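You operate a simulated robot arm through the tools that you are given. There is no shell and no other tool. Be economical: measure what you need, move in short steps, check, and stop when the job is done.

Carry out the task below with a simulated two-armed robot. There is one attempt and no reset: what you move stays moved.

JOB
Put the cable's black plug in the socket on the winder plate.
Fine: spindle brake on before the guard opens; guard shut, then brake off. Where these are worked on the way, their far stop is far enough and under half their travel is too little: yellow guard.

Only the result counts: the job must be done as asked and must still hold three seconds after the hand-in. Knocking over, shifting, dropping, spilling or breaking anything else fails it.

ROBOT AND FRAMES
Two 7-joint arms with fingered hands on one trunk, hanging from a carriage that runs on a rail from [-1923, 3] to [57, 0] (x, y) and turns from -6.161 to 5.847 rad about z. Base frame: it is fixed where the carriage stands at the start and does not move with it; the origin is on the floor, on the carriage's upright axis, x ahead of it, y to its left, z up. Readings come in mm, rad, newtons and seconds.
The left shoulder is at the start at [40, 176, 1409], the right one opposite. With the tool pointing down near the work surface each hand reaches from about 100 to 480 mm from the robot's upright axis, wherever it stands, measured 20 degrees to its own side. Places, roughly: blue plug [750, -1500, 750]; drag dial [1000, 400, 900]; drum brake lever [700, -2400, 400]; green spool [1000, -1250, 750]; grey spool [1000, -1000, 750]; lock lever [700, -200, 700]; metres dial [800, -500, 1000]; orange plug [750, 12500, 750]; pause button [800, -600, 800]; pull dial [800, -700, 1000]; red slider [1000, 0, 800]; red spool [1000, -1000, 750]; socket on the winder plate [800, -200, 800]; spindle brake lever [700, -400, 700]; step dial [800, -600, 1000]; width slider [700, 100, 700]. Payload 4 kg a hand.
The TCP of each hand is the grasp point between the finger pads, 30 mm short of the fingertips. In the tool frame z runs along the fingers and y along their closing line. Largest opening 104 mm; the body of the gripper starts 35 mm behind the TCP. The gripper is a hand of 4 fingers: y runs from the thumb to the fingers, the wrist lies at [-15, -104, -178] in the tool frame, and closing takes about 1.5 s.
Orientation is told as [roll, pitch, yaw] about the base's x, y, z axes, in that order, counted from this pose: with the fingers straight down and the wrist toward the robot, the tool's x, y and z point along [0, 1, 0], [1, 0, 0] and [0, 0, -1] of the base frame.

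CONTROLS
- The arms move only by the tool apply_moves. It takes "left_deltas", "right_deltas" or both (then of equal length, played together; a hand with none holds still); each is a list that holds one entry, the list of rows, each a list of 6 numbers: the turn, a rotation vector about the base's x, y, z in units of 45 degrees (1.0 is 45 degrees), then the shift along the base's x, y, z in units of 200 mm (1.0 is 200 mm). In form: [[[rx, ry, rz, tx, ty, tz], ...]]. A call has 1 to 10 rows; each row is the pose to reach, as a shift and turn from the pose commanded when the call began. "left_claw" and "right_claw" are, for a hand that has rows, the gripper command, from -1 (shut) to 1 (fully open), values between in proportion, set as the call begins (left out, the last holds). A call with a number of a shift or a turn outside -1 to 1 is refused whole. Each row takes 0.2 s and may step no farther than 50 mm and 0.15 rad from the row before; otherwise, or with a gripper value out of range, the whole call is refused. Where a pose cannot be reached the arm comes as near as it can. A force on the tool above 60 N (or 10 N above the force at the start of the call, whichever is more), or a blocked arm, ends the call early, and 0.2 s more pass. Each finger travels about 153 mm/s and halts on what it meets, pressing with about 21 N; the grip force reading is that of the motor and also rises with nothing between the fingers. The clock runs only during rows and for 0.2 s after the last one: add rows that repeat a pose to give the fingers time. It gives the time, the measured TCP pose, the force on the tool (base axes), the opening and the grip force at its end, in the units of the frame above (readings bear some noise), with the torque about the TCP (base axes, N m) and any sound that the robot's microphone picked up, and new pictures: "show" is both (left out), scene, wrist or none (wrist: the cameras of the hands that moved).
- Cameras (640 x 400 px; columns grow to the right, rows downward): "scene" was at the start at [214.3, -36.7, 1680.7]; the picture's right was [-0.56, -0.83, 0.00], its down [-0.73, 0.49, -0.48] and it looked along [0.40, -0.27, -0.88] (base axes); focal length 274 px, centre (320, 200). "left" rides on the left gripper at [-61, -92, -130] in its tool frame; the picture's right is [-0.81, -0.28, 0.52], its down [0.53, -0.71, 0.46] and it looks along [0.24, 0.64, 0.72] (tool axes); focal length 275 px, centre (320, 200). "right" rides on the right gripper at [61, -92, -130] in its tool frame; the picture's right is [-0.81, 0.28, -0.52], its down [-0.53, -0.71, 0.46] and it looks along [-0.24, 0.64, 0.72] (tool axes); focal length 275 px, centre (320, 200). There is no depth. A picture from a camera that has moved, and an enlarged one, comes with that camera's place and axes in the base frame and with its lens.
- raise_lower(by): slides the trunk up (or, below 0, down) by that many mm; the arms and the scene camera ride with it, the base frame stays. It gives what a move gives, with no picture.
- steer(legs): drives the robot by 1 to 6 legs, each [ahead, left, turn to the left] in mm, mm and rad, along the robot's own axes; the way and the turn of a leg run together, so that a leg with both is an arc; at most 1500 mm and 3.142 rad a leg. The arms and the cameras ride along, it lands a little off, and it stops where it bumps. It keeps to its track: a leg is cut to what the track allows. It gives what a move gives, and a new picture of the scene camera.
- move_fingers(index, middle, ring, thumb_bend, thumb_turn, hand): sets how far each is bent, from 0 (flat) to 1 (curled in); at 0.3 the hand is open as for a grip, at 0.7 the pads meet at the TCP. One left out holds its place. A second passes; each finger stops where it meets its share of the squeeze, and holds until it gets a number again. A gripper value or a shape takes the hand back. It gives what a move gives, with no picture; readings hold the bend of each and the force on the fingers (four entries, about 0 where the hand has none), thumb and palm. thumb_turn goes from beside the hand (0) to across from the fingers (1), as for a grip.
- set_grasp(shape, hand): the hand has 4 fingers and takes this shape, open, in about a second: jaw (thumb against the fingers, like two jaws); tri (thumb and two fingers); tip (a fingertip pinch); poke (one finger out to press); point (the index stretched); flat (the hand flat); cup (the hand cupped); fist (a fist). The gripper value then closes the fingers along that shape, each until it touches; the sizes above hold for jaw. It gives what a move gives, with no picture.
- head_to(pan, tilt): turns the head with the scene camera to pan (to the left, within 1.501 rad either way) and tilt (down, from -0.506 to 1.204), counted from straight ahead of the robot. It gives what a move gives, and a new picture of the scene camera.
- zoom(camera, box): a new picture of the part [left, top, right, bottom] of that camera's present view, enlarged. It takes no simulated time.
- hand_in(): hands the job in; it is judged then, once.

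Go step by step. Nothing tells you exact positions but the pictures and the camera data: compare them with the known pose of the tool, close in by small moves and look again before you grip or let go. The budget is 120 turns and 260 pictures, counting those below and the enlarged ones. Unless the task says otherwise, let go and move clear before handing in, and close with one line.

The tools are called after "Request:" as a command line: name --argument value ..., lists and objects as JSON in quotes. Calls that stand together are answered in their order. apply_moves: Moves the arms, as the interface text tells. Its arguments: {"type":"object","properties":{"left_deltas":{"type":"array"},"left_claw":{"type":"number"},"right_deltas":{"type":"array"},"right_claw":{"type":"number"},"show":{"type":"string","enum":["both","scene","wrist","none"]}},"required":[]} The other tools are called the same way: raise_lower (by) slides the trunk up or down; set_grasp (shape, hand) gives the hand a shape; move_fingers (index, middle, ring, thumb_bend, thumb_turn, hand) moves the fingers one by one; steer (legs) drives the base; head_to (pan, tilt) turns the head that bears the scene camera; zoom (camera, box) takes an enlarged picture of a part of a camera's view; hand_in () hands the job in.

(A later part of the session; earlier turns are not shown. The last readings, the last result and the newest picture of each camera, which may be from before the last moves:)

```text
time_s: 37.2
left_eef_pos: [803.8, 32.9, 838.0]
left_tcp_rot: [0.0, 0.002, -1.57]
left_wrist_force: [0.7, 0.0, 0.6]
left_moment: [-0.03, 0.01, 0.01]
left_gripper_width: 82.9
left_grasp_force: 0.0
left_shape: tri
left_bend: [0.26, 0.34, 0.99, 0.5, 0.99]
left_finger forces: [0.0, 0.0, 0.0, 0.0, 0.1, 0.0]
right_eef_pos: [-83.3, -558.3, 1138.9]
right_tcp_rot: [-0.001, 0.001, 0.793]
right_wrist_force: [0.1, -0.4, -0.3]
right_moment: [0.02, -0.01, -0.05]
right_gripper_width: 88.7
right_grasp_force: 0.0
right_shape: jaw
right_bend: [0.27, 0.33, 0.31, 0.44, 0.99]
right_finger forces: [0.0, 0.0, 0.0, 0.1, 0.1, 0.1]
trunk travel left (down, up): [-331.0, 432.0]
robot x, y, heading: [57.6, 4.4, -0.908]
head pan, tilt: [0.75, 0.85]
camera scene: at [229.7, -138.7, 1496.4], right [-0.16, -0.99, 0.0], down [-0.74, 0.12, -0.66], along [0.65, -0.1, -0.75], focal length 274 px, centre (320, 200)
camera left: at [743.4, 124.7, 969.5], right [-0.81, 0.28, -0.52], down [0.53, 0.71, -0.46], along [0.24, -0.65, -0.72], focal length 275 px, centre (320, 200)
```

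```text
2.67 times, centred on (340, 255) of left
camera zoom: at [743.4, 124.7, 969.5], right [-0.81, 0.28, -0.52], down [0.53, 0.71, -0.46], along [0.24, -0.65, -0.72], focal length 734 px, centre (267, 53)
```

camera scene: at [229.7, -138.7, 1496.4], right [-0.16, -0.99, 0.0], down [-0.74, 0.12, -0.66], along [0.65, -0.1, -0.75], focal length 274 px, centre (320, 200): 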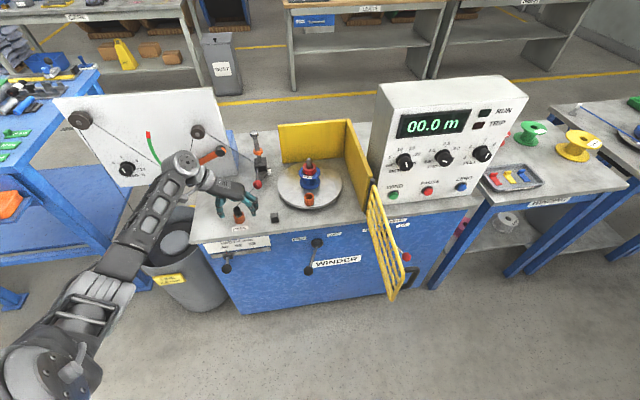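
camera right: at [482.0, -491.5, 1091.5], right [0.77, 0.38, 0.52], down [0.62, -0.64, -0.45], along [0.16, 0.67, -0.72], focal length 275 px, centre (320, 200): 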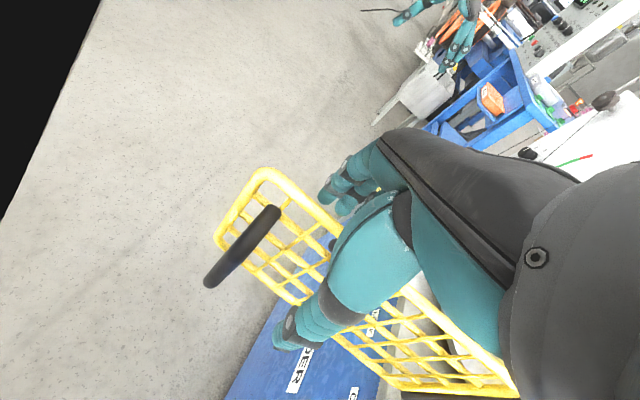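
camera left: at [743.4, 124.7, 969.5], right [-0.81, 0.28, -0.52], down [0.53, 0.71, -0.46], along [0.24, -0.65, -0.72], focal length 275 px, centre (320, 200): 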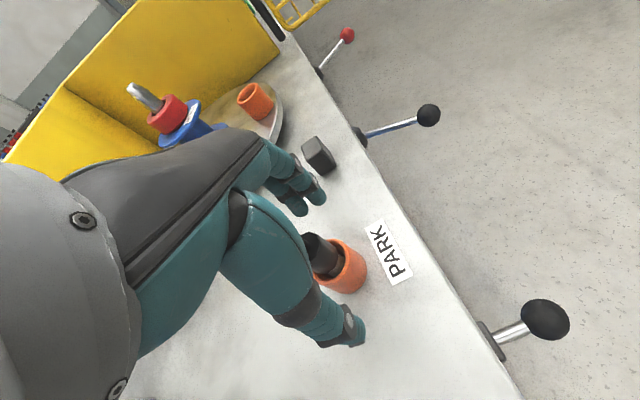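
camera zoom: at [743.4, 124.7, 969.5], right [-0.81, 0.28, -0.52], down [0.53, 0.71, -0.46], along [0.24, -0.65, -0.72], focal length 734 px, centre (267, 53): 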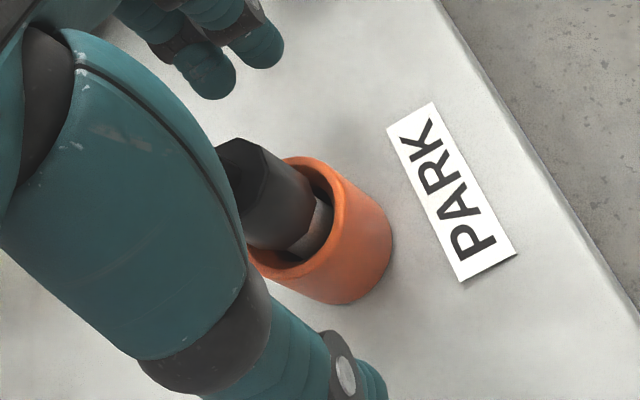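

The TCP sits at the plug's top centre and the tips are just above the rim. I'll raise 4 mm and close.

Request:
apply_moves --left_deltas '[[[0, 0, 0, 0.005, 0, 0.02], [0, 0, 0, 0.005, 0, 0.02], [0, 0, 0, 0.005, 0, 0.02], [0, 0, 0, 0.005, 0, 0.02], [0, 0, 0, 0.005, 0, 0.02], [0, 0, 0, 0.005, 0, 0.02], [0, 0, 0, 0.005, 0, 0.02], [0, 0, 0, 0.005, 0, 0.02]]]' --left_claw -1 --show "both"

Request:
zoom --camera "scene" --box '[200, 150, 300, 240]'

Request:
zoom --camera "left" --box '[240, 180, 440, 330]'

```text
time_s: 39.0
left_eef_pos: [804.7, 32.0, 842.7]
left_tcp_rot: [0.001, 0.001, -1.572]
left_wrist_force: [-0.7, -0.8, 0.5]
left_moment: [0.04, 0.01, -0.03]
left_gripper_width: 10.3
left_grasp_force: 20.9
left_shape: tri
left_bend: [0.71, 0.62, 1.0, 0.74, 1.0]
left_finger forces: [8.0, 10.0, 0.0, 0.1, 18.1, 0.0]
right_eef_pos: [-83.2, -558.7, 1138.9]
right_tcp_rot: [0.0, 0.0, 0.79]
right_wrist_force: [0.3, -0.1, -0.7]
right_moment: [0.0, -0.02, -0.01]
right_gripper_width: 88.3
right_grasp_force: 0.1
right_shape: jaw
right_bend: [0.27, 0.33, 0.31, 0.44, 0.99]
right_finger forces: [0.0, 0.0, 0.0, 0.0, 0.0, 0.0]
trunk travel left (down, up): [-331.0, 432.0]
robot x, y, heading: [57.9, 3.0, -0.909]
head pan, tilt: [0.75, 0.85]
camera scene: at [229.7, -138.7, 1496.4], right [-0.16, -0.99, 0.0], down [-0.74, 0.12, -0.66], along [0.65, -0.1, -0.75], focal length 274 px, centre (320, 200)
camera left: at [743.7, 123.8, 973.3], right [-0.81, 0.28, -0.52], down [0.53, 0.71, -0.46], along [0.24, -0.64, -0.72], focal length 275 px, centre (320, 200)
```

scene: 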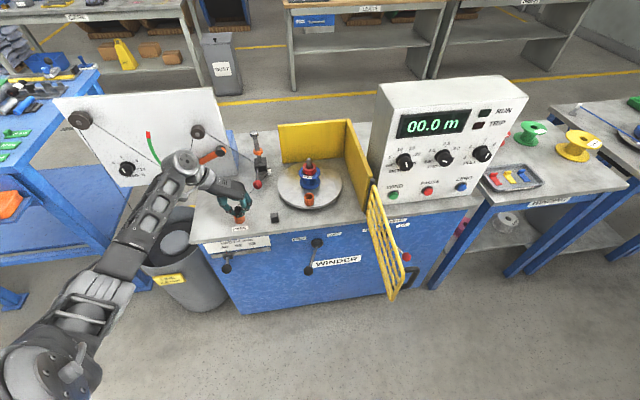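
left: 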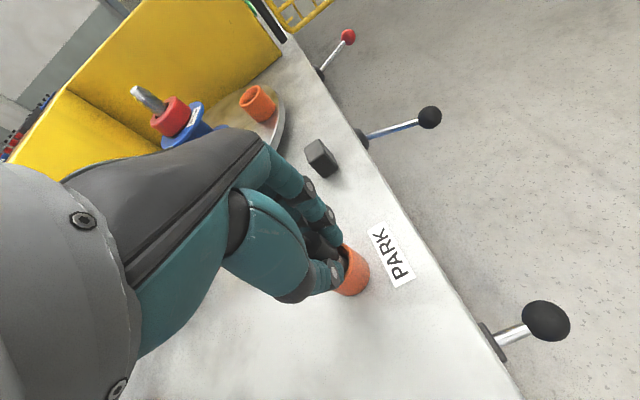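

```text
4.44 times, centred on (250, 195) of scene
camera zoom: at [229.7, -138.7, 1496.4], right [-0.16, -0.99, 0.0], down [-0.74, 0.12, -0.66], along [0.65, -0.1, -0.75], focal length 1220 px, centre (631, 222)
```

zoom: 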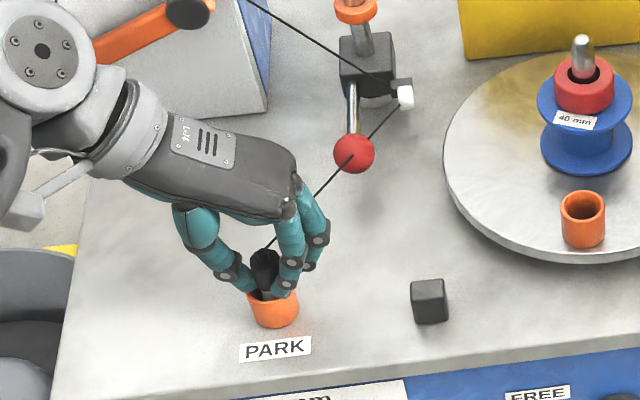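

```text
2.67 times, centred on (340, 255) of left
camera zoom: at [743.7, 123.8, 973.3], right [-0.81, 0.28, -0.52], down [0.53, 0.71, -0.46], along [0.24, -0.64, -0.72], focal length 734 px, centre (267, 53)
```

zoom: 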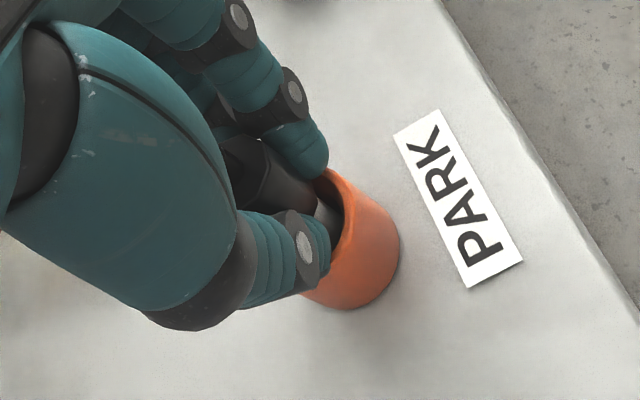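

The fingertips pinch the plug body (8, 10 and 18 N). Now I'll lift straight up.

Request:
apply_moves --left_deltas '[[[0, 0, 0, 0, 0, 0.05], [0, 0, 0, 0, 0, 0.1], [0, 0, 0, 0, 0, 0.2], [0, 0, 0, 0, 0, 0.3], [0, 0, 0, 0, 0, 0.45], [0, 0, 0, 0, 0, 0.6]]]' --show "both"

Request:
zoom --camera "scene" --box '[200, 130, 320, 240]'

Request:
zoom --camera "left" --box '[240, 180, 440, 330]'

```text
time_s: 40.5
left_eef_pos: [805.9, 34.1, 964.5]
left_tcp_rot: [-0.001, 0.001, -1.57]
left_wrist_force: [0.8, 0.8, -1.2]
left_moment: [0.0, 0.0, 0.03]
left_gripper_width: 10.6
left_grasp_force: 20.6
left_shape: tri
left_bend: [0.71, 0.62, 1.0, 0.74, 1.0]
left_finger forces: [7.9, 10.1, 0.0, 0.0, 18.1, 0.0]
right_eef_pos: [-83.1, -558.0, 1138.3]
right_tcp_rot: [0.001, 0.001, 0.792]
right_wrist_force: [0.1, 0.0, 0.5]
right_moment: [0.02, 0.0, 0.02]
right_gripper_width: 88.6
right_grasp_force: 0.0
right_shape: jaw
right_bend: [0.27, 0.33, 0.31, 0.44, 0.99]
right_finger forces: [0.0, 0.1, 0.1, 0.0, 0.0, 0.0]
trunk travel left (down, up): [-331.0, 432.0]
robot x, y, heading: [52.0, -1.3, -0.909]
head pan, tilt: [0.75, 0.85]
camera scene: at [230.0, -138.6, 1496.4], right [-0.16, -0.99, 0.0], down [-0.74, 0.12, -0.66], along [0.65, -0.1, -0.75], focal length 274 px, centre (320, 200)
camera left: at [744.2, 125.8, 1095.5], right [-0.81, 0.28, -0.52], down [0.53, 0.71, -0.46], along [0.24, -0.65, -0.72], focal length 275 px, centre (320, 200)
```

scene: 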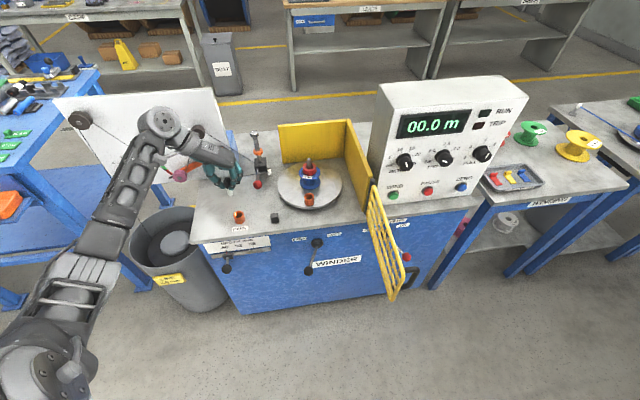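
left: 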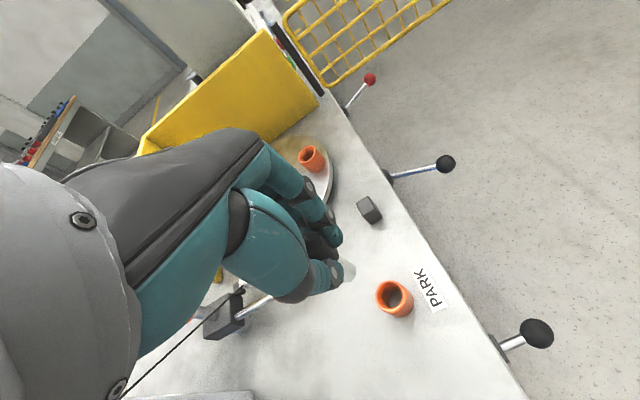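

```text
3.64 times, centred on (260, 185) of scene
camera zoom: at [230.0, -138.6, 1496.4], right [-0.16, -0.99, 0.0], down [-0.74, 0.12, -0.66], along [0.65, -0.1, -0.75], focal length 998 px, centre (538, 254)
```

zoom: 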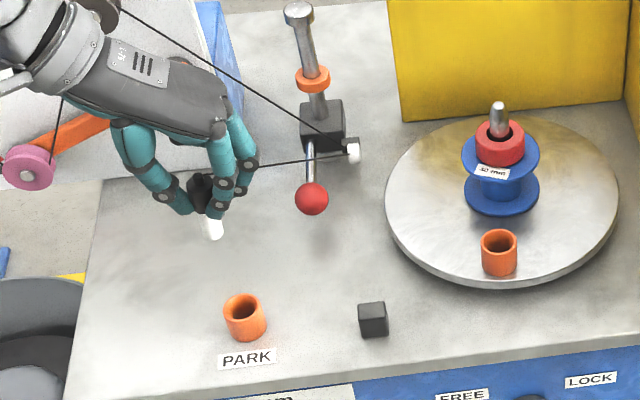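

```text
2.67 times, centred on (340, 255) of left
camera zoom: at [744.2, 125.8, 1095.5], right [-0.81, 0.28, -0.52], down [0.53, 0.71, -0.46], along [0.24, -0.65, -0.72], focal length 734 px, centre (267, 53)
```

zoom: 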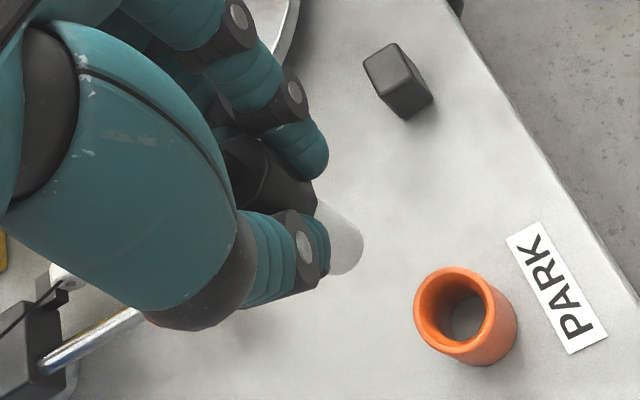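

The plug is out, with its silver pin tip about 61 mm below the TCP and nearly vertical. I'll carry it across at this height toward the plate socket.

Request:
apply_moves --left_deltas '[[[0, 0, 0, 0, -0.12, 0.05], [0, 0, 0, 0, -0.27, 0.05], [0, 0, 0, 0, -0.42, 0.05], [0, 0, 0, 0, -0.57, 0.05], [0, 0, 0, 0, -0.72, 0.05], [0, 0, 0, 0, -0.87, 0.05], [0, 0, 0, 0, -1.0, 0.05]]]' --show "both"

Request:
zoom --camera "scene" --box '[220, 120, 360, 230]'

Request:
zoom --camera "left" --box '[240, 180, 440, 330]'

```text
time_s: 42.0
left_eef_pos: [801.1, -168.7, 969.4]
left_tcp_rot: [0.0, 0.0, -1.571]
left_wrist_force: [0.4, -0.4, 0.5]
left_moment: [-0.02, -0.03, 0.0]
left_gripper_width: 10.5
left_grasp_force: 21.3
left_shape: tri
left_bend: [0.71, 0.62, 1.0, 0.74, 1.0]
left_finger forces: [8.0, 10.3, 0.1, 0.0, 18.0, 0.0]
right_eef_pos: [-83.2, -559.3, 1139.8]
right_tcp_rot: [-0.001, 0.001, 0.793]
right_wrist_force: [0.1, -1.0, -0.3]
right_moment: [0.0, 0.02, -0.03]
right_gripper_width: 88.4
right_grasp_force: 0.1
right_shape: jaw
right_bend: [0.27, 0.33, 0.31, 0.44, 0.99]
right_finger forces: [0.1, 0.0, 0.0, 0.0, 0.1, 0.1]
trunk travel left (down, up): [-331.0, 432.0]
robot x, y, heading: [55.1, -1.1, -0.904]
head pan, tilt: [0.75, 0.85]
camera scene: at [229.8, -139.0, 1496.5], right [-0.16, -0.99, 0.0], down [-0.74, 0.12, -0.66], along [0.65, -0.1, -0.75], focal length 274 px, centre (320, 200)
camera left: at [740.7, -76.6, 1100.8], right [-0.81, 0.27, -0.52], down [0.53, 0.71, -0.46], along [0.24, -0.64, -0.72], focal length 275 px, centre (320, 200)
```

scene: 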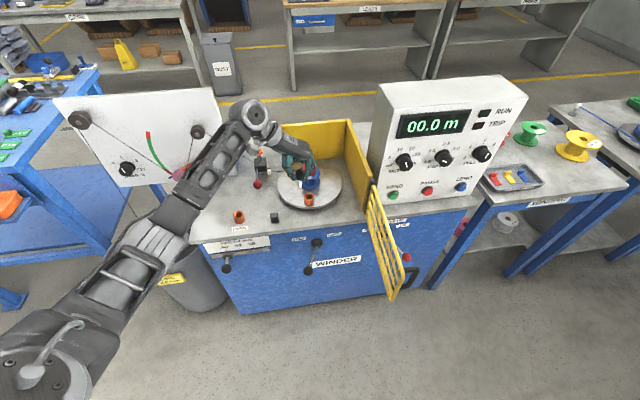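
left: 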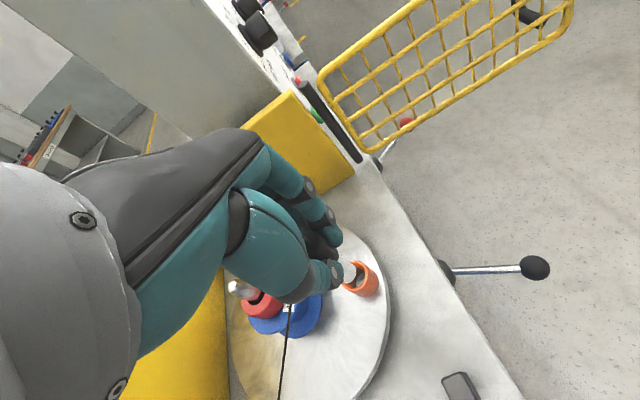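

```text
3.64 times, centred on (290, 175) of scene
camera zoom: at [229.8, -139.0, 1496.5], right [-0.16, -0.99, 0.0], down [-0.74, 0.12, -0.66], along [0.65, -0.1, -0.75], focal length 998 px, centre (429, 291)
```

zoom: 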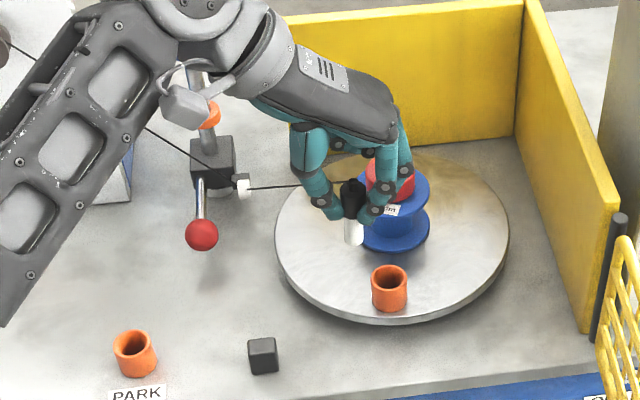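

```text
2.67 times, centred on (340, 255) of left
camera zoom: at [740.7, -76.6, 1100.8], right [-0.81, 0.27, -0.52], down [0.53, 0.71, -0.46], along [0.24, -0.64, -0.72], focal length 734 px, centre (267, 53)
```

zoom: 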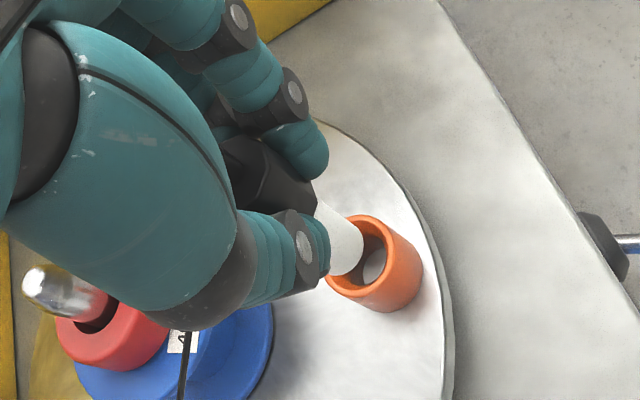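

Consistent views put the socket rim at about [819.7, -192, 846] and the pin tip at [804, -165, 906]. I'll shift above the socket and lower so the tip is just over the rim.

Request:
apply_moves --left_deltas '[[[0, 0, 0, 0.04, -0.07, 0], [0, 0, 0, 0.078, -0.134, 0], [0, 0, 0, 0.078, -0.134, -0.1], [0, 0, 0, 0.078, -0.134, -0.17], [0, 0, 0, 0.078, -0.134, -0.17]]]' --show "both"

Request:
zoom --camera "scene" --box '[260, 140, 360, 220]'

Request:
zoom --camera "left" --box '[270, 210, 410, 310]'

```text
time_s: 43.2
left_eef_pos: [818.0, -193.9, 936.6]
left_tcp_rot: [0.001, -0.001, -1.571]
left_wrist_force: [0.5, 0.0, -0.7]
left_moment: [0.02, -0.03, -0.02]
left_gripper_width: 10.3
left_grasp_force: 21.2
left_shape: tri
left_bend: [0.71, 0.62, 1.0, 0.74, 1.0]
left_finger forces: [8.2, 10.3, 0.1, 0.0, 18.1, 0.0]
right_eef_pos: [-84.1, -558.0, 1137.4]
right_tcp_rot: [0.001, 0.001, 0.791]
right_wrist_force: [0.2, -0.8, 0.1]
right_moment: [0.02, -0.01, -0.04]
right_gripper_width: 88.3
right_grasp_force: 0.1
right_shape: jaw
right_bend: [0.27, 0.33, 0.31, 0.44, 0.99]
right_finger forces: [0.0, 0.1, 0.0, 0.0, 0.1, 0.0]
trunk travel left (down, up): [-331.0, 432.0]
robot x, y, heading: [54.1, 0.1, -0.907]
head pan, tilt: [0.75, 0.85]
camera scene: at [229.8, -138.7, 1496.4], right [-0.16, -0.99, 0.0], down [-0.74, 0.12, -0.66], along [0.65, -0.1, -0.75], focal length 274 px, centre (320, 200)
camera left: at [756.3, -102.1, 1067.6], right [-0.81, 0.28, -0.52], down [0.53, 0.71, -0.46], along [0.24, -0.64, -0.72], focal length 275 px, centre (320, 200)
```

scene: 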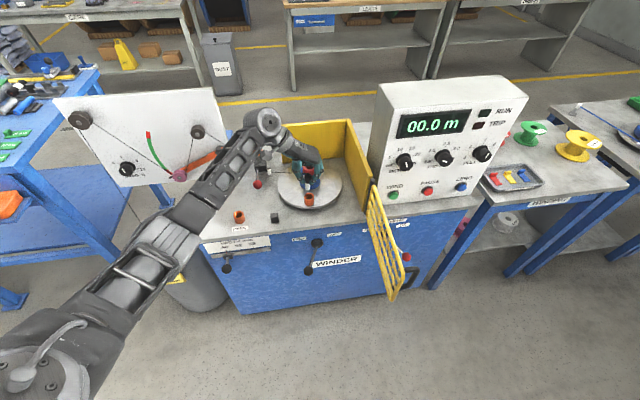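
left: 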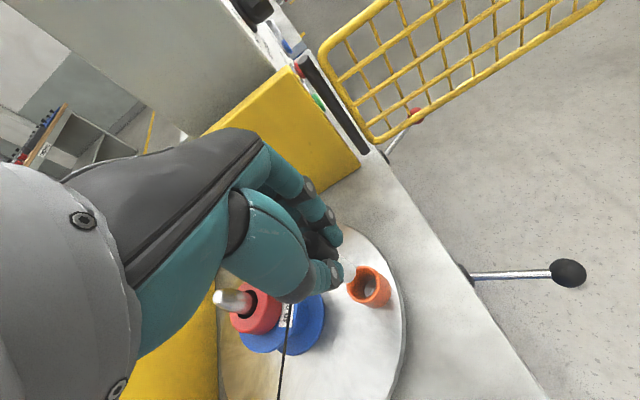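

```text
5.00 times, centred on (310, 180) of scene
camera zoom: at [229.8, -138.7, 1496.4], right [-0.16, -0.99, 0.0], down [-0.74, 0.12, -0.66], along [0.65, -0.1, -0.75], focal length 1372 px, centre (370, 300)
```

zoom: 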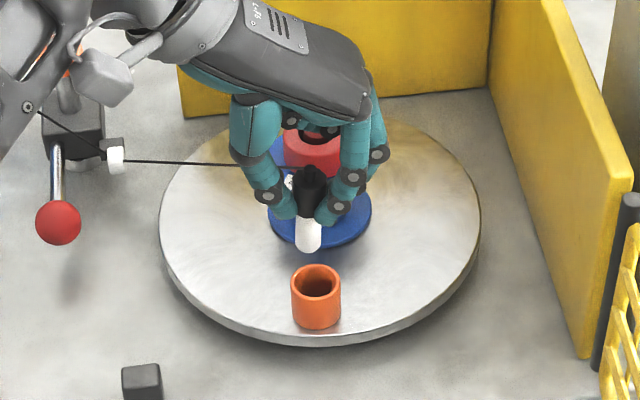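

```text
4.00 times, centred on (340, 260) of left
camera zoom: at [756.3, -102.1, 1067.6], right [-0.81, 0.28, -0.52], down [0.53, 0.71, -0.46], along [0.24, -0.64, -0.72], focal length 1101 px, centre (240, -40)
```

zoom: 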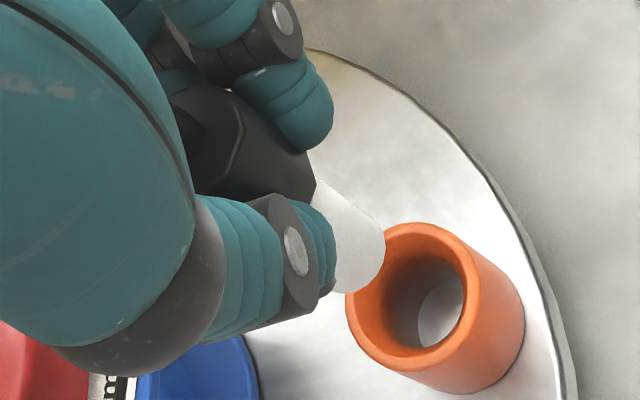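

The views now agree well: rim centre [823.5, -194.8, 837.4], pin tip [820.7, -190.9, 874.7]. I'll correct by (+2.8, -3.9) and start the insertion.

Request:
apply_moves --left_deltas '[[[0, 0, 0, 0.014, -0.019, 0], [0, 0, 0, 0.014, -0.019, -0.05], [0, 0, 0, 0.014, -0.019, -0.1], [0, 0, 0, 0.014, -0.019, -0.15], [0, 0, 0, 0.014, -0.019, -0.17]]]' --show "both"

Request:
zoom --camera "scene" --box '[260, 140, 360, 220]'

Request:
zoom --camera "left" --box '[270, 210, 410, 310]'

```text
time_s: 44.5
left_eef_pos: [822.6, -199.4, 900.4]
left_tcp_rot: [0.001, 0.001, -1.573]
left_wrist_force: [0.3, -0.3, 0.0]
left_moment: [-0.03, 0.03, 0.01]
left_gripper_width: 10.4
left_grasp_force: 21.7
left_shape: tri
left_bend: [0.71, 0.62, 1.0, 0.74, 1.0]
left_finger forces: [8.1, 10.3, 0.0, 0.0, 18.1, 0.0]
right_eef_pos: [-83.3, -559.4, 1138.8]
right_tcp_rot: [0.0, 0.0, 0.792]
right_wrist_force: [-0.2, -0.2, 0.3]
right_moment: [-0.01, 0.01, 0.0]
right_gripper_width: 88.3
right_grasp_force: 0.1
right_shape: jaw
right_bend: [0.27, 0.33, 0.31, 0.44, 0.99]
right_finger forces: [0.0, 0.0, 0.1, 0.0, 0.1, 0.1]
trunk travel left (down, up): [-331.0, 432.0]
robot x, y, heading: [54.4, -2.3, -0.904]
head pan, tilt: [0.75, 0.85]
camera scene: at [229.8, -138.7, 1496.4], right [-0.16, -0.99, 0.0], down [-0.74, 0.12, -0.66], along [0.65, -0.1, -0.75], focal length 274 px, centre (320, 200)
camera left: at [761.5, -106.7, 1032.8], right [-0.81, 0.28, -0.52], down [0.53, 0.71, -0.46], along [0.24, -0.64, -0.72], focal length 275 px, centre (320, 200)
```

scene: 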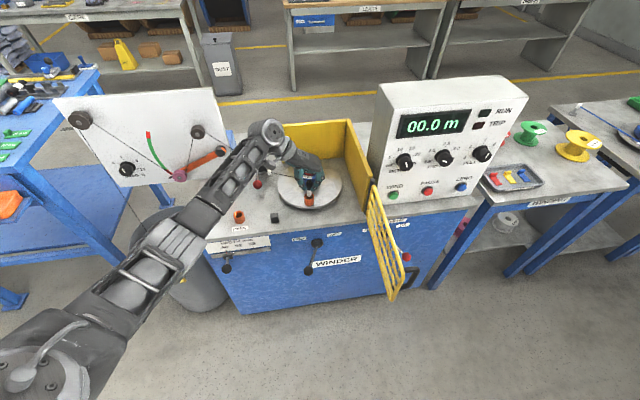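
left: 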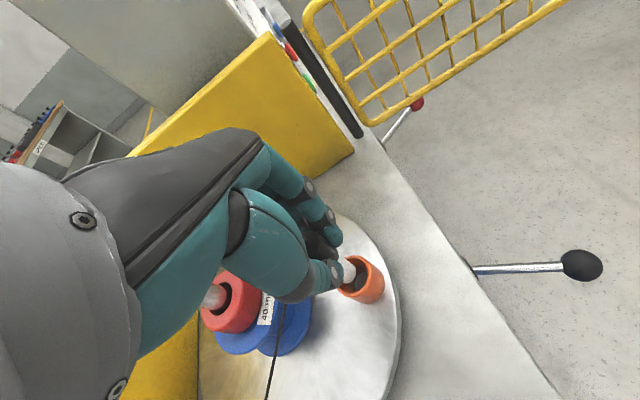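

```text
5.00 times, centred on (310, 180) of scene
camera zoom: at [229.8, -138.7, 1496.4], right [-0.16, -0.99, 0.0], down [-0.74, 0.12, -0.66], along [0.65, -0.1, -0.75], focal length 1372 px, centre (370, 300)
```

zoom: 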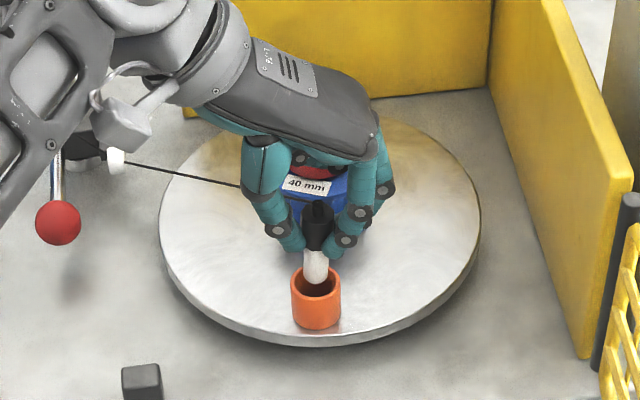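

```text
4.00 times, centred on (340, 260) of left
camera zoom: at [761.5, -106.7, 1032.8], right [-0.81, 0.28, -0.52], down [0.53, 0.71, -0.46], along [0.24, -0.64, -0.72], focal length 1101 px, centre (240, -40)
```

zoom: 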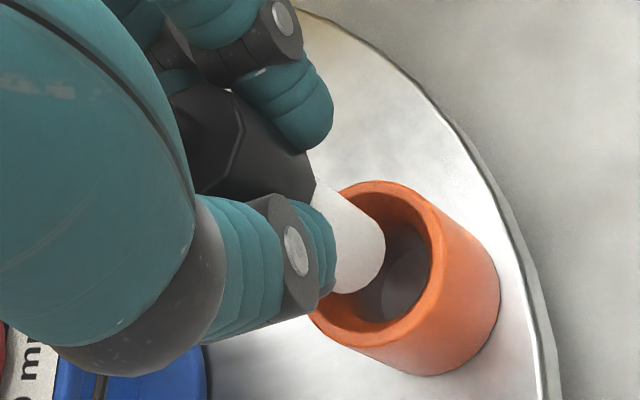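

The pin tip is at rim level, about 2–3 mm off-centre toward +x/-y because the move overshot slightly. I'll correct by (-2, +2) and continue down gently.

Request:
apply_moves --left_deltas '[[[0, 0, 0, -0.01, 0.01, 0], [0, 0, 0, -0.01, 0.01, -0.02], [0, 0, 0, -0.01, 0.01, -0.04], [0, 0, 0, -0.01, 0.01, -0.06]]]' --show "wrist"

Request:
zoom --camera "scene" --box '[260, 140, 360, 220]'

Request:
zoom --camera "left" --box '[270, 210, 410, 310]'

```text
time_s: 45.5
left_eef_pos: [819.4, -196.1, 889.5]
left_tcp_rot: [0.0, 0.001, -1.57]
left_wrist_force: [-0.3, -0.1, -0.5]
left_moment: [-0.01, 0.03, 0.01]
left_gripper_width: 10.2
left_grasp_force: 20.8
left_shape: tri
left_bend: [0.71, 0.62, 1.0, 0.74, 1.0]
left_finger forces: [8.2, 10.2, 0.0, 0.1, 18.1, 0.0]
right_eef_pos: [-82.4, -559.7, 1139.2]
right_tcp_rot: [0.0, 0.0, 0.792]
right_wrist_force: [-0.9, 0.7, 0.8]
right_moment: [-0.01, -0.01, -0.01]
right_gripper_width: 88.7
right_grasp_force: 0.1
right_shape: jaw
right_bend: [0.27, 0.33, 0.31, 0.44, 0.99]
right_finger forces: [0.1, 0.0, 0.0, 0.0, 0.0, 0.0]
trunk travel left (down, up): [-331.0, 432.0]
robot x, y, heading: [53.0, 1.8, -0.909]
head pan, tilt: [0.75, 0.85]
camera left: at [758.5, -104.0, 1020.4], right [-0.81, 0.28, -0.52], down [0.53, 0.71, -0.46], along [0.24, -0.64, -0.72], focal length 275 px, centre (320, 200)
```

left: 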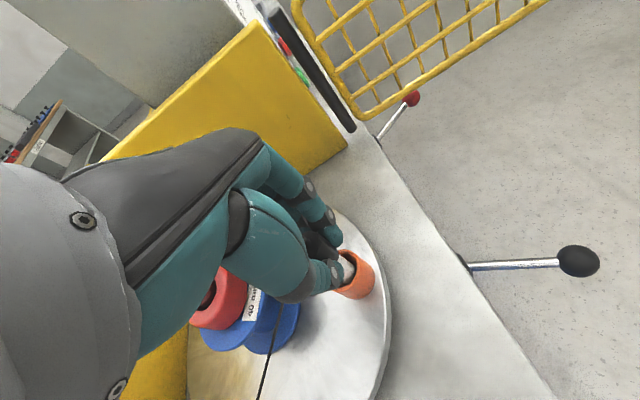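

```text
5.00 times, centred on (310, 180) of scene
camera zoom: at [229.7, -138.7, 1496.4], right [-0.16, -0.99, 0.0], down [-0.74, 0.12, -0.66], along [0.65, -0.1, -0.75], focal length 1372 px, centre (370, 300)
```

zoom: 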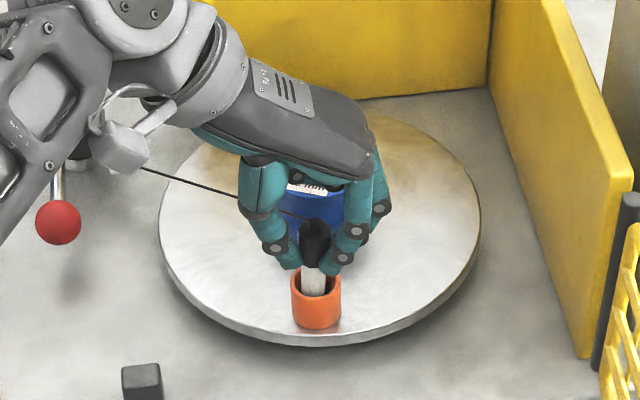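

```text
4.00 times, centred on (340, 260) of left
camera zoom: at [758.5, -104.0, 1020.4], right [-0.81, 0.28, -0.52], down [0.53, 0.71, -0.46], along [0.24, -0.64, -0.72], focal length 1101 px, centre (240, -40)
```

zoom: 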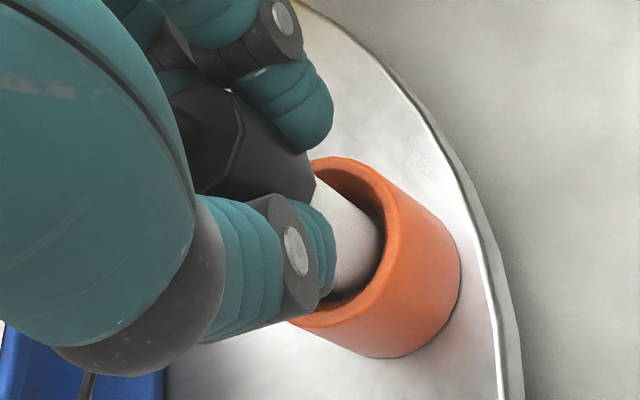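

The pin is inside the bore with no contact force. I'll lower it the rest of the way.

Request:
apply_moves --left_deltas '[[[0, 0, 0, 0, 0, -0.02], [0, 0, 0, 0, 0, -0.04], [0, 0, 0, 0, 0, -0.06], [0, 0, 0, 0, 0, -0.075], [0, 0, 0, 0, 0, -0.075]]]' --show "none"

Request:
zoom --camera "scene" --box '[260, 140, 360, 220]'

Request:
zoom --camera "left" --box '[270, 210, 410, 310]'

```text
time_s: 46.6
left_eef_pos: [819.7, -196.1, 875.8]
left_tcp_rot: [0.001, 0.0, -1.571]
left_wrist_force: [-0.3, 0.4, 0.0]
left_moment: [0.02, -0.02, -0.01]
left_gripper_width: 10.2
left_grasp_force: 20.5
left_shape: tri
left_bend: [0.71, 0.62, 1.0, 0.74, 1.0]
left_finger forces: [8.1, 10.3, 0.1, 0.0, 18.0, 0.0]
right_eef_pos: [-83.4, -559.1, 1139.3]
right_tcp_rot: [0.001, 0.001, 0.793]
right_wrist_force: [1.0, 0.4, 0.2]
right_moment: [-0.05, 0.02, -0.02]
right_gripper_width: 88.4
right_grasp_force: 0.1
right_shape: jaw
right_bend: [0.27, 0.33, 0.31, 0.44, 0.99]
right_finger forces: [0.0, 0.0, 0.0, 0.1, 0.1, 0.0]
trunk travel left (down, up): [-331.0, 432.0]
robot x, y, heading: [56.6, 0.7, -0.911]
head pan, tilt: [0.75, 0.85]
```

```text
5.00 times, centred on (310, 180) of scene
camera zoom: at [229.8, -138.7, 1496.4], right [-0.16, -0.99, 0.0], down [-0.74, 0.12, -0.66], along [0.65, -0.1, -0.75], focal length 1372 px, centre (370, 300)
```

zoom: 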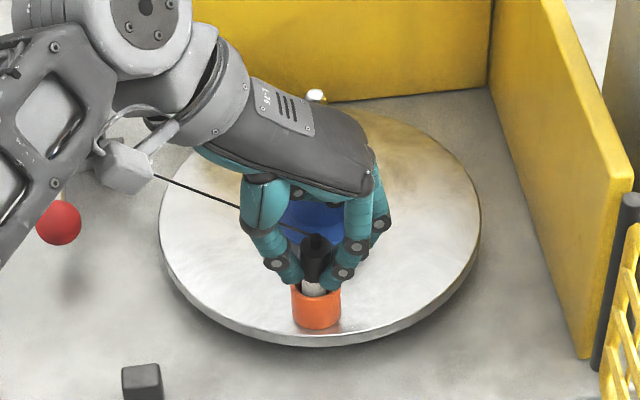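

```text
4.00 times, centred on (340, 260) of left
camera zoom: at [758.6, -104.0, 1006.6], right [-0.81, 0.28, -0.52], down [0.53, 0.71, -0.46], along [0.24, -0.64, -0.72], focal length 1101 px, centre (240, -40)
```

zoom: 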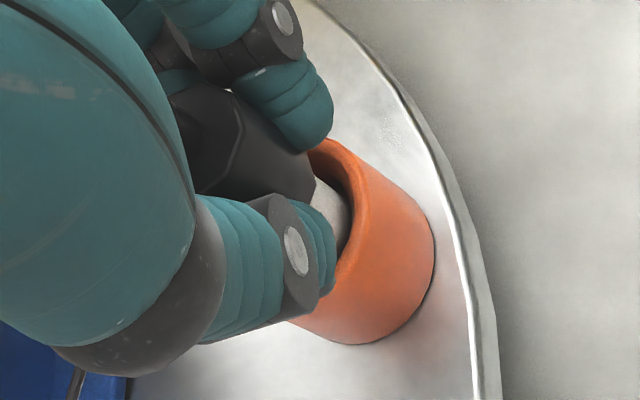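

Request:
apply_moves --left_deltas '[[[0, 0, 0, 0, 0, -0.01], [0, 0, 0, 0, 0, -0.02], [0, 0, 0, 0, 0, -0.03], [0, 0, 0, 0, 0, -0.04], [0, 0, 0, 0, 0, -0.04]]]' --show "none"

Request:
zoom --camera "scene" --box '[260, 140, 360, 220]'

Request:
zoom --camera "left" --box '[270, 210, 410, 310]'

```text
time_s: 47.9
left_eef_pos: [820.9, -196.9, 868.3]
left_tcp_rot: [0.001, -0.001, -1.572]
left_wrist_force: [-0.6, 0.4, 3.0]
left_moment: [0.01, 0.02, 0.02]
left_gripper_width: 10.4
left_grasp_force: 20.9
left_shape: tri
left_bend: [0.71, 0.62, 1.0, 0.74, 1.0]
left_finger forces: [8.4, 10.3, 0.0, 0.0, 19.0, 0.0]
right_eef_pos: [-82.0, -558.5, 1138.4]
right_tcp_rot: [0.0, 0.0, 0.792]
right_wrist_force: [-0.3, 0.9, 0.2]
right_moment: [0.0, 0.0, -0.01]
right_gripper_width: 88.3
right_grasp_force: 0.1
right_shape: jaw
right_bend: [0.27, 0.33, 0.31, 0.44, 0.99]
right_finger forces: [0.0, 0.1, 0.0, 0.0, 0.0, 0.0]
trunk travel left (down, up): [-331.0, 432.0]
robot x, y, heading: [52.0, -2.0, -0.908]
head pan, tilt: [0.75, 0.85]
```

```text
5.00 times, centred on (310, 180) of scene
camera zoom: at [229.9, -138.7, 1496.5], right [-0.16, -0.99, 0.0], down [-0.74, 0.12, -0.66], along [0.65, -0.1, -0.75], focal length 1372 px, centre (370, 300)
```

zoom: 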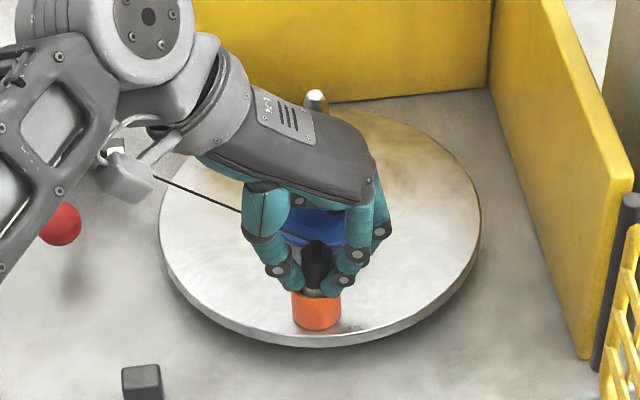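

```text
4.00 times, centred on (340, 260) of left
camera zoom: at [759.4, -104.4, 999.3], right [-0.81, 0.27, -0.52], down [0.53, 0.71, -0.46], along [0.24, -0.65, -0.72], focal length 1101 px, centre (240, -40)
```

zoom: 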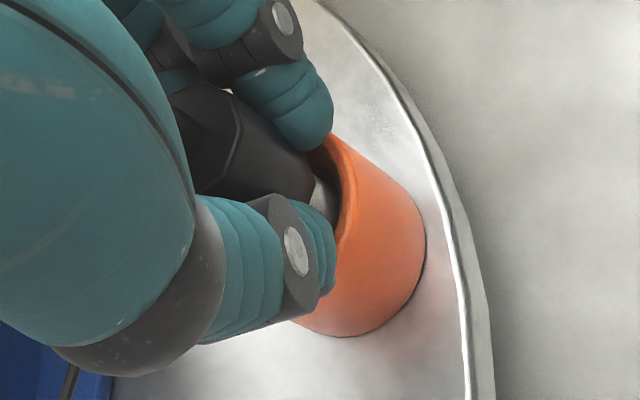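

A slight contact force of 3 N appears. I'll press a little further to see whether the plug has bottomed.

Request:
apply_moves --left_deltas '[[[0, 0, 0, 0, 0, -0.01], [0, 0, 0, 0, 0, -0.02], [0, 0, 0, 0, 0, -0.03]]]' --show "none"

Request:
zoom --camera "left" --box '[270, 210, 410, 310]'

```text
time_s: 48.6
left_eef_pos: [822.7, -197.2, 866.8]
left_tcp_rot: [0.004, -0.006, -1.57]
left_wrist_force: [-9.2, 4.1, 35.0]
left_moment: [0.19, 0.28, 0.03]
left_gripper_width: 11.4
left_grasp_force: 21.1
left_shape: tri
left_bend: [0.72, 0.63, 1.0, 0.74, 1.0]
left_finger forces: [21.0, 9.9, 0.1, 0.1, 32.9, 0.0]
right_eef_pos: [-80.7, -558.4, 1139.4]
right_tcp_rot: [-0.002, 0.0, 0.791]
right_wrist_force: [-0.7, 0.1, 0.4]
right_moment: [0.02, 0.01, 0.0]
right_gripper_width: 88.7
right_grasp_force: 0.1
right_shape: jaw
right_bend: [0.27, 0.33, 0.31, 0.44, 0.99]
right_finger forces: [0.1, 0.0, 0.0, 0.0, 0.0, 0.0]
trunk travel left (down, up): [-331.0, 432.0]
robot x, y, heading: [54.9, 2.3, -0.908]
head pan, tilt: [0.75, 0.85]
```

```text
4.00 times, centred on (340, 260) of left
camera zoom: at [761.6, -104.1, 997.4], right [-0.81, 0.27, -0.52], down [0.53, 0.71, -0.46], along [0.25, -0.65, -0.72], focal length 1101 px, centre (240, -40)
```

zoom: 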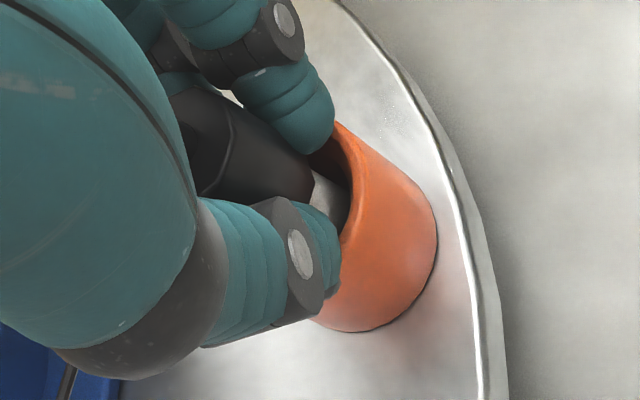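

The fingertips are now resting on the rim, so the plug is as deep as this grip allows. I'll relieve the push, release, and look.

Request:
apply_moves --left_deltas '[[[0, 0, 0, -0.01, 0.0, 0.028], [0, 0, 0, -0.01, 0.0, 0.028]]]' --show "none"

Request:
apply_moves --left_deltas '[[[0, 0, 0, 0, 0, 0], [0, 0, 0, 0, 0, 0], [0, 0, 0, 0, 0, 0], [0, 0, 0, 0, 0, 0]]]' --left_claw 0.2 --show "wrist"

Request:
zoom --camera "scene" --box '[260, 140, 360, 220]'

Request:
zoom --camera "left" --box '[270, 210, 410, 310]'

```text
time_s: 49.2
left_eef_pos: [820.5, -196.4, 868.2]
left_tcp_rot: [0.002, -0.001, -1.571]
left_wrist_force: [2.2, -0.9, 10.3]
left_moment: [-0.07, -0.07, 0.04]
left_gripper_width: 11.4
left_grasp_force: 20.7
left_shape: tri
left_bend: [0.72, 0.63, 1.0, 0.74, 1.0]
left_finger forces: [14.1, 12.5, 0.0, 0.1, 20.8, 0.1]
right_eef_pos: [-81.9, -559.0, 1138.8]
right_tcp_rot: [-0.001, 0.001, 0.792]
right_wrist_force: [0.4, 0.6, -0.3]
right_moment: [0.01, 0.06, -0.02]
right_gripper_width: 88.5
right_grasp_force: 0.1
right_shape: jaw
right_bend: [0.27, 0.33, 0.31, 0.44, 0.99]
right_finger forces: [0.0, 0.1, 0.1, 0.0, 0.1, 0.0]
trunk travel left (down, up): [-331.0, 432.0]
robot x, y, heading: [55.3, 0.3, -0.908]
head pan, tilt: [0.75, 0.85]
```

```text
time_s: 50.2
left_eef_pos: [819.0, -197.5, 867.5]
left_tcp_rot: [0.0, 0.001, -1.571]
left_wrist_force: [-0.3, -0.3, -0.9]
left_moment: [0.02, 0.03, -0.02]
left_gripper_width: 62.0
left_grasp_force: 0.1
left_shape: tri
left_bend: [0.74, 0.41, 0.99, 0.65, 1.0]
left_finger forces: [0.0, 0.1, 0.0, 0.0, 0.1, 0.0]
right_eef_pos: [-83.9, -558.5, 1138.0]
right_tcp_rot: [-0.001, 0.0, 0.792]
right_wrist_force: [0.0, 0.4, 0.0]
right_moment: [0.0, -0.01, -0.02]
right_gripper_width: 88.7
right_grasp_force: 0.0
right_shape: jaw
right_bend: [0.27, 0.33, 0.31, 0.44, 0.99]
right_finger forces: [0.1, 0.1, 0.0, 0.1, 0.0, 0.0]
trunk travel left (down, up): [-331.0, 432.0]
robot x, y, heading: [52.2, 0.6, -0.909]
head pan, tilt: [0.75, 0.85]
camera left: at [757.2, -104.5, 998.7], right [-0.81, 0.28, -0.52], down [0.53, 0.71, -0.46], along [0.24, -0.64, -0.72], focal length 275 px, centre (320, 200)
```

left: 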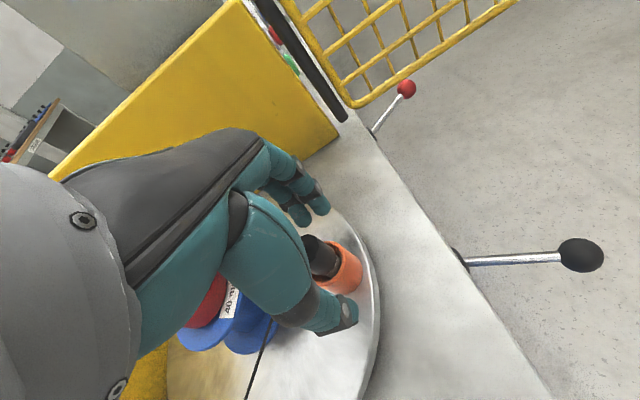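

```text
5.00 times, centred on (310, 180) of scene
camera zoom: at [229.7, -138.7, 1496.4], right [-0.16, -0.99, 0.0], down [-0.74, 0.12, -0.66], along [0.65, -0.1, -0.75], focal length 1372 px, centre (370, 300)
```

zoom: 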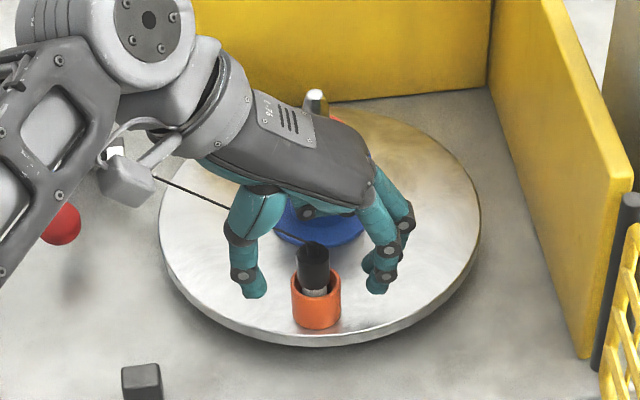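

```text
4.00 times, centred on (340, 260) of left
camera zoom: at [757.2, -104.5, 998.7], right [-0.81, 0.28, -0.52], down [0.53, 0.71, -0.46], along [0.24, -0.64, -0.72], focal length 1101 px, centre (240, -40)
```

zoom: 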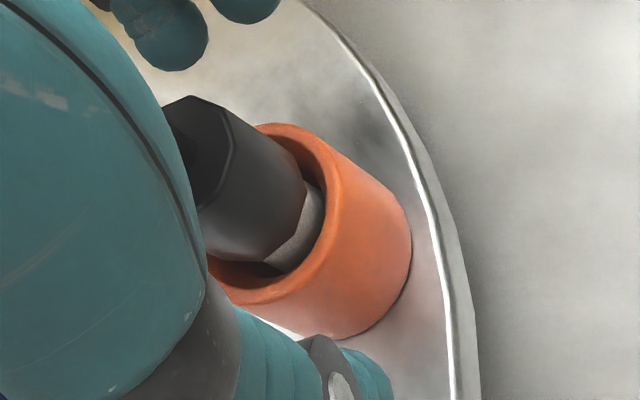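

The plug stands in the socket just as it did in PARK. I'll open wider and lift straight off.

Request:
apply_moves --left_deltas '[[[0, 0, 0, 0, 0, 0], [0, 0, 0, 0, 0, 0], [0, 0, 0, 0, 0, 0], [0, 0, 0, 0, 0, 0.05], [0, 0, 0, 0, 0, 0.15], [0, 0, 0, 0, 0, 0.3], [0, 0, 0, 0, 0, 0.5], [0, 0, 0, 0, 0, 0.7]]]' --left_claw 0.6 --show "both"

Request:
zoom --camera "scene" --box '[260, 140, 360, 220]'

Request:
zoom --camera "left" --box '[240, 220, 440, 340]'

```text
time_s: 52.0
left_eef_pos: [818.3, -192.8, 1010.1]
left_tcp_rot: [0.002, 0.0, -1.571]
left_wrist_force: [0.4, 0.2, 0.5]
left_moment: [0.0, -0.01, 0.0]
left_gripper_width: 83.0
left_grasp_force: 0.0
left_shape: tri
left_bend: [0.26, 0.34, 0.99, 0.5, 0.99]
left_finger forces: [0.1, 0.0, 0.0, 0.1, 0.0, 0.1]
right_eef_pos: [-83.1, -558.9, 1138.0]
right_tcp_rot: [-0.001, -0.001, 0.793]
right_wrist_force: [-0.3, 0.2, -0.5]
right_moment: [0.01, 0.03, -0.01]
right_gripper_width: 88.5
right_grasp_force: 0.1
right_shape: jaw
right_bend: [0.27, 0.33, 0.31, 0.44, 0.99]
right_finger forces: [0.1, 0.0, 0.0, 0.0, 0.0, 0.1]
trunk travel left (down, up): [-331.0, 432.0]
robot x, y, heading: [55.4, -2.3, -0.907]
head pan, tilt: [0.75, 0.85]
camera scene: at [230.1, -138.7, 1496.4], right [-0.16, -0.99, 0.0], down [-0.74, 0.12, -0.66], along [0.65, -0.1, -0.75], focal length 274 px, centre (320, 200)
camera left: at [757.3, -99.5, 1140.7], right [-0.81, 0.28, -0.52], down [0.53, 0.71, -0.46], along [0.24, -0.64, -0.72], focal length 275 px, centre (320, 200)
```

scene: 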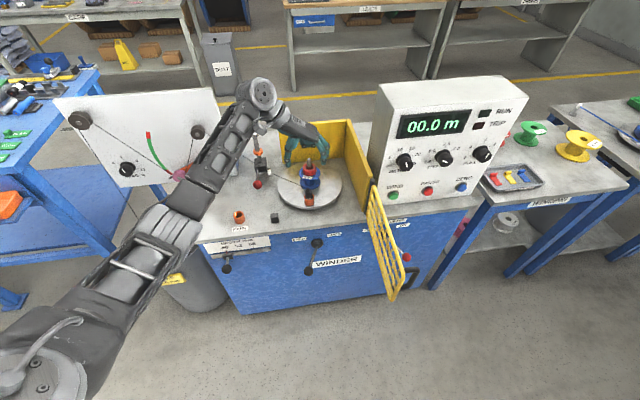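
left: 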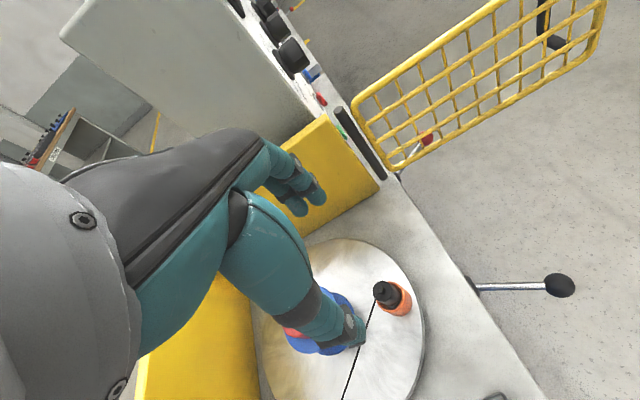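

```text
5.00 times, centred on (310, 180) of scene
camera zoom: at [230.1, -138.7, 1496.4], right [-0.16, -0.99, 0.0], down [-0.74, 0.12, -0.66], along [0.65, -0.1, -0.75], focal length 1372 px, centre (370, 300)
```

zoom: 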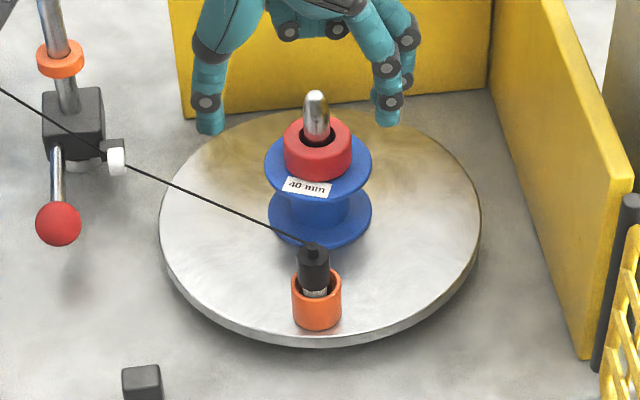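

```text
3.20 times, centred on (340, 280) of left
camera zoom: at [757.3, -99.5, 1140.7], right [-0.81, 0.28, -0.52], down [0.53, 0.71, -0.46], along [0.24, -0.64, -0.72], focal length 881 px, centre (256, -56)
```

zoom: 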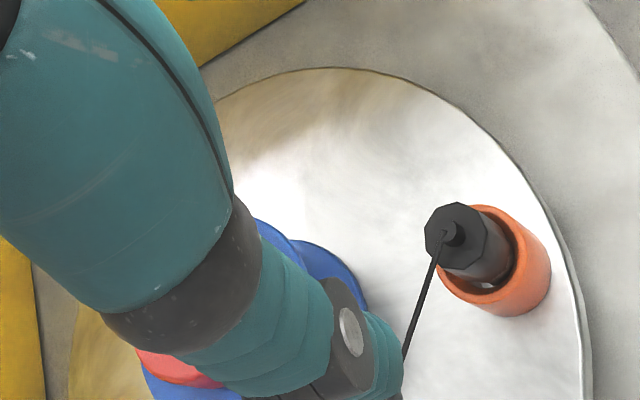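

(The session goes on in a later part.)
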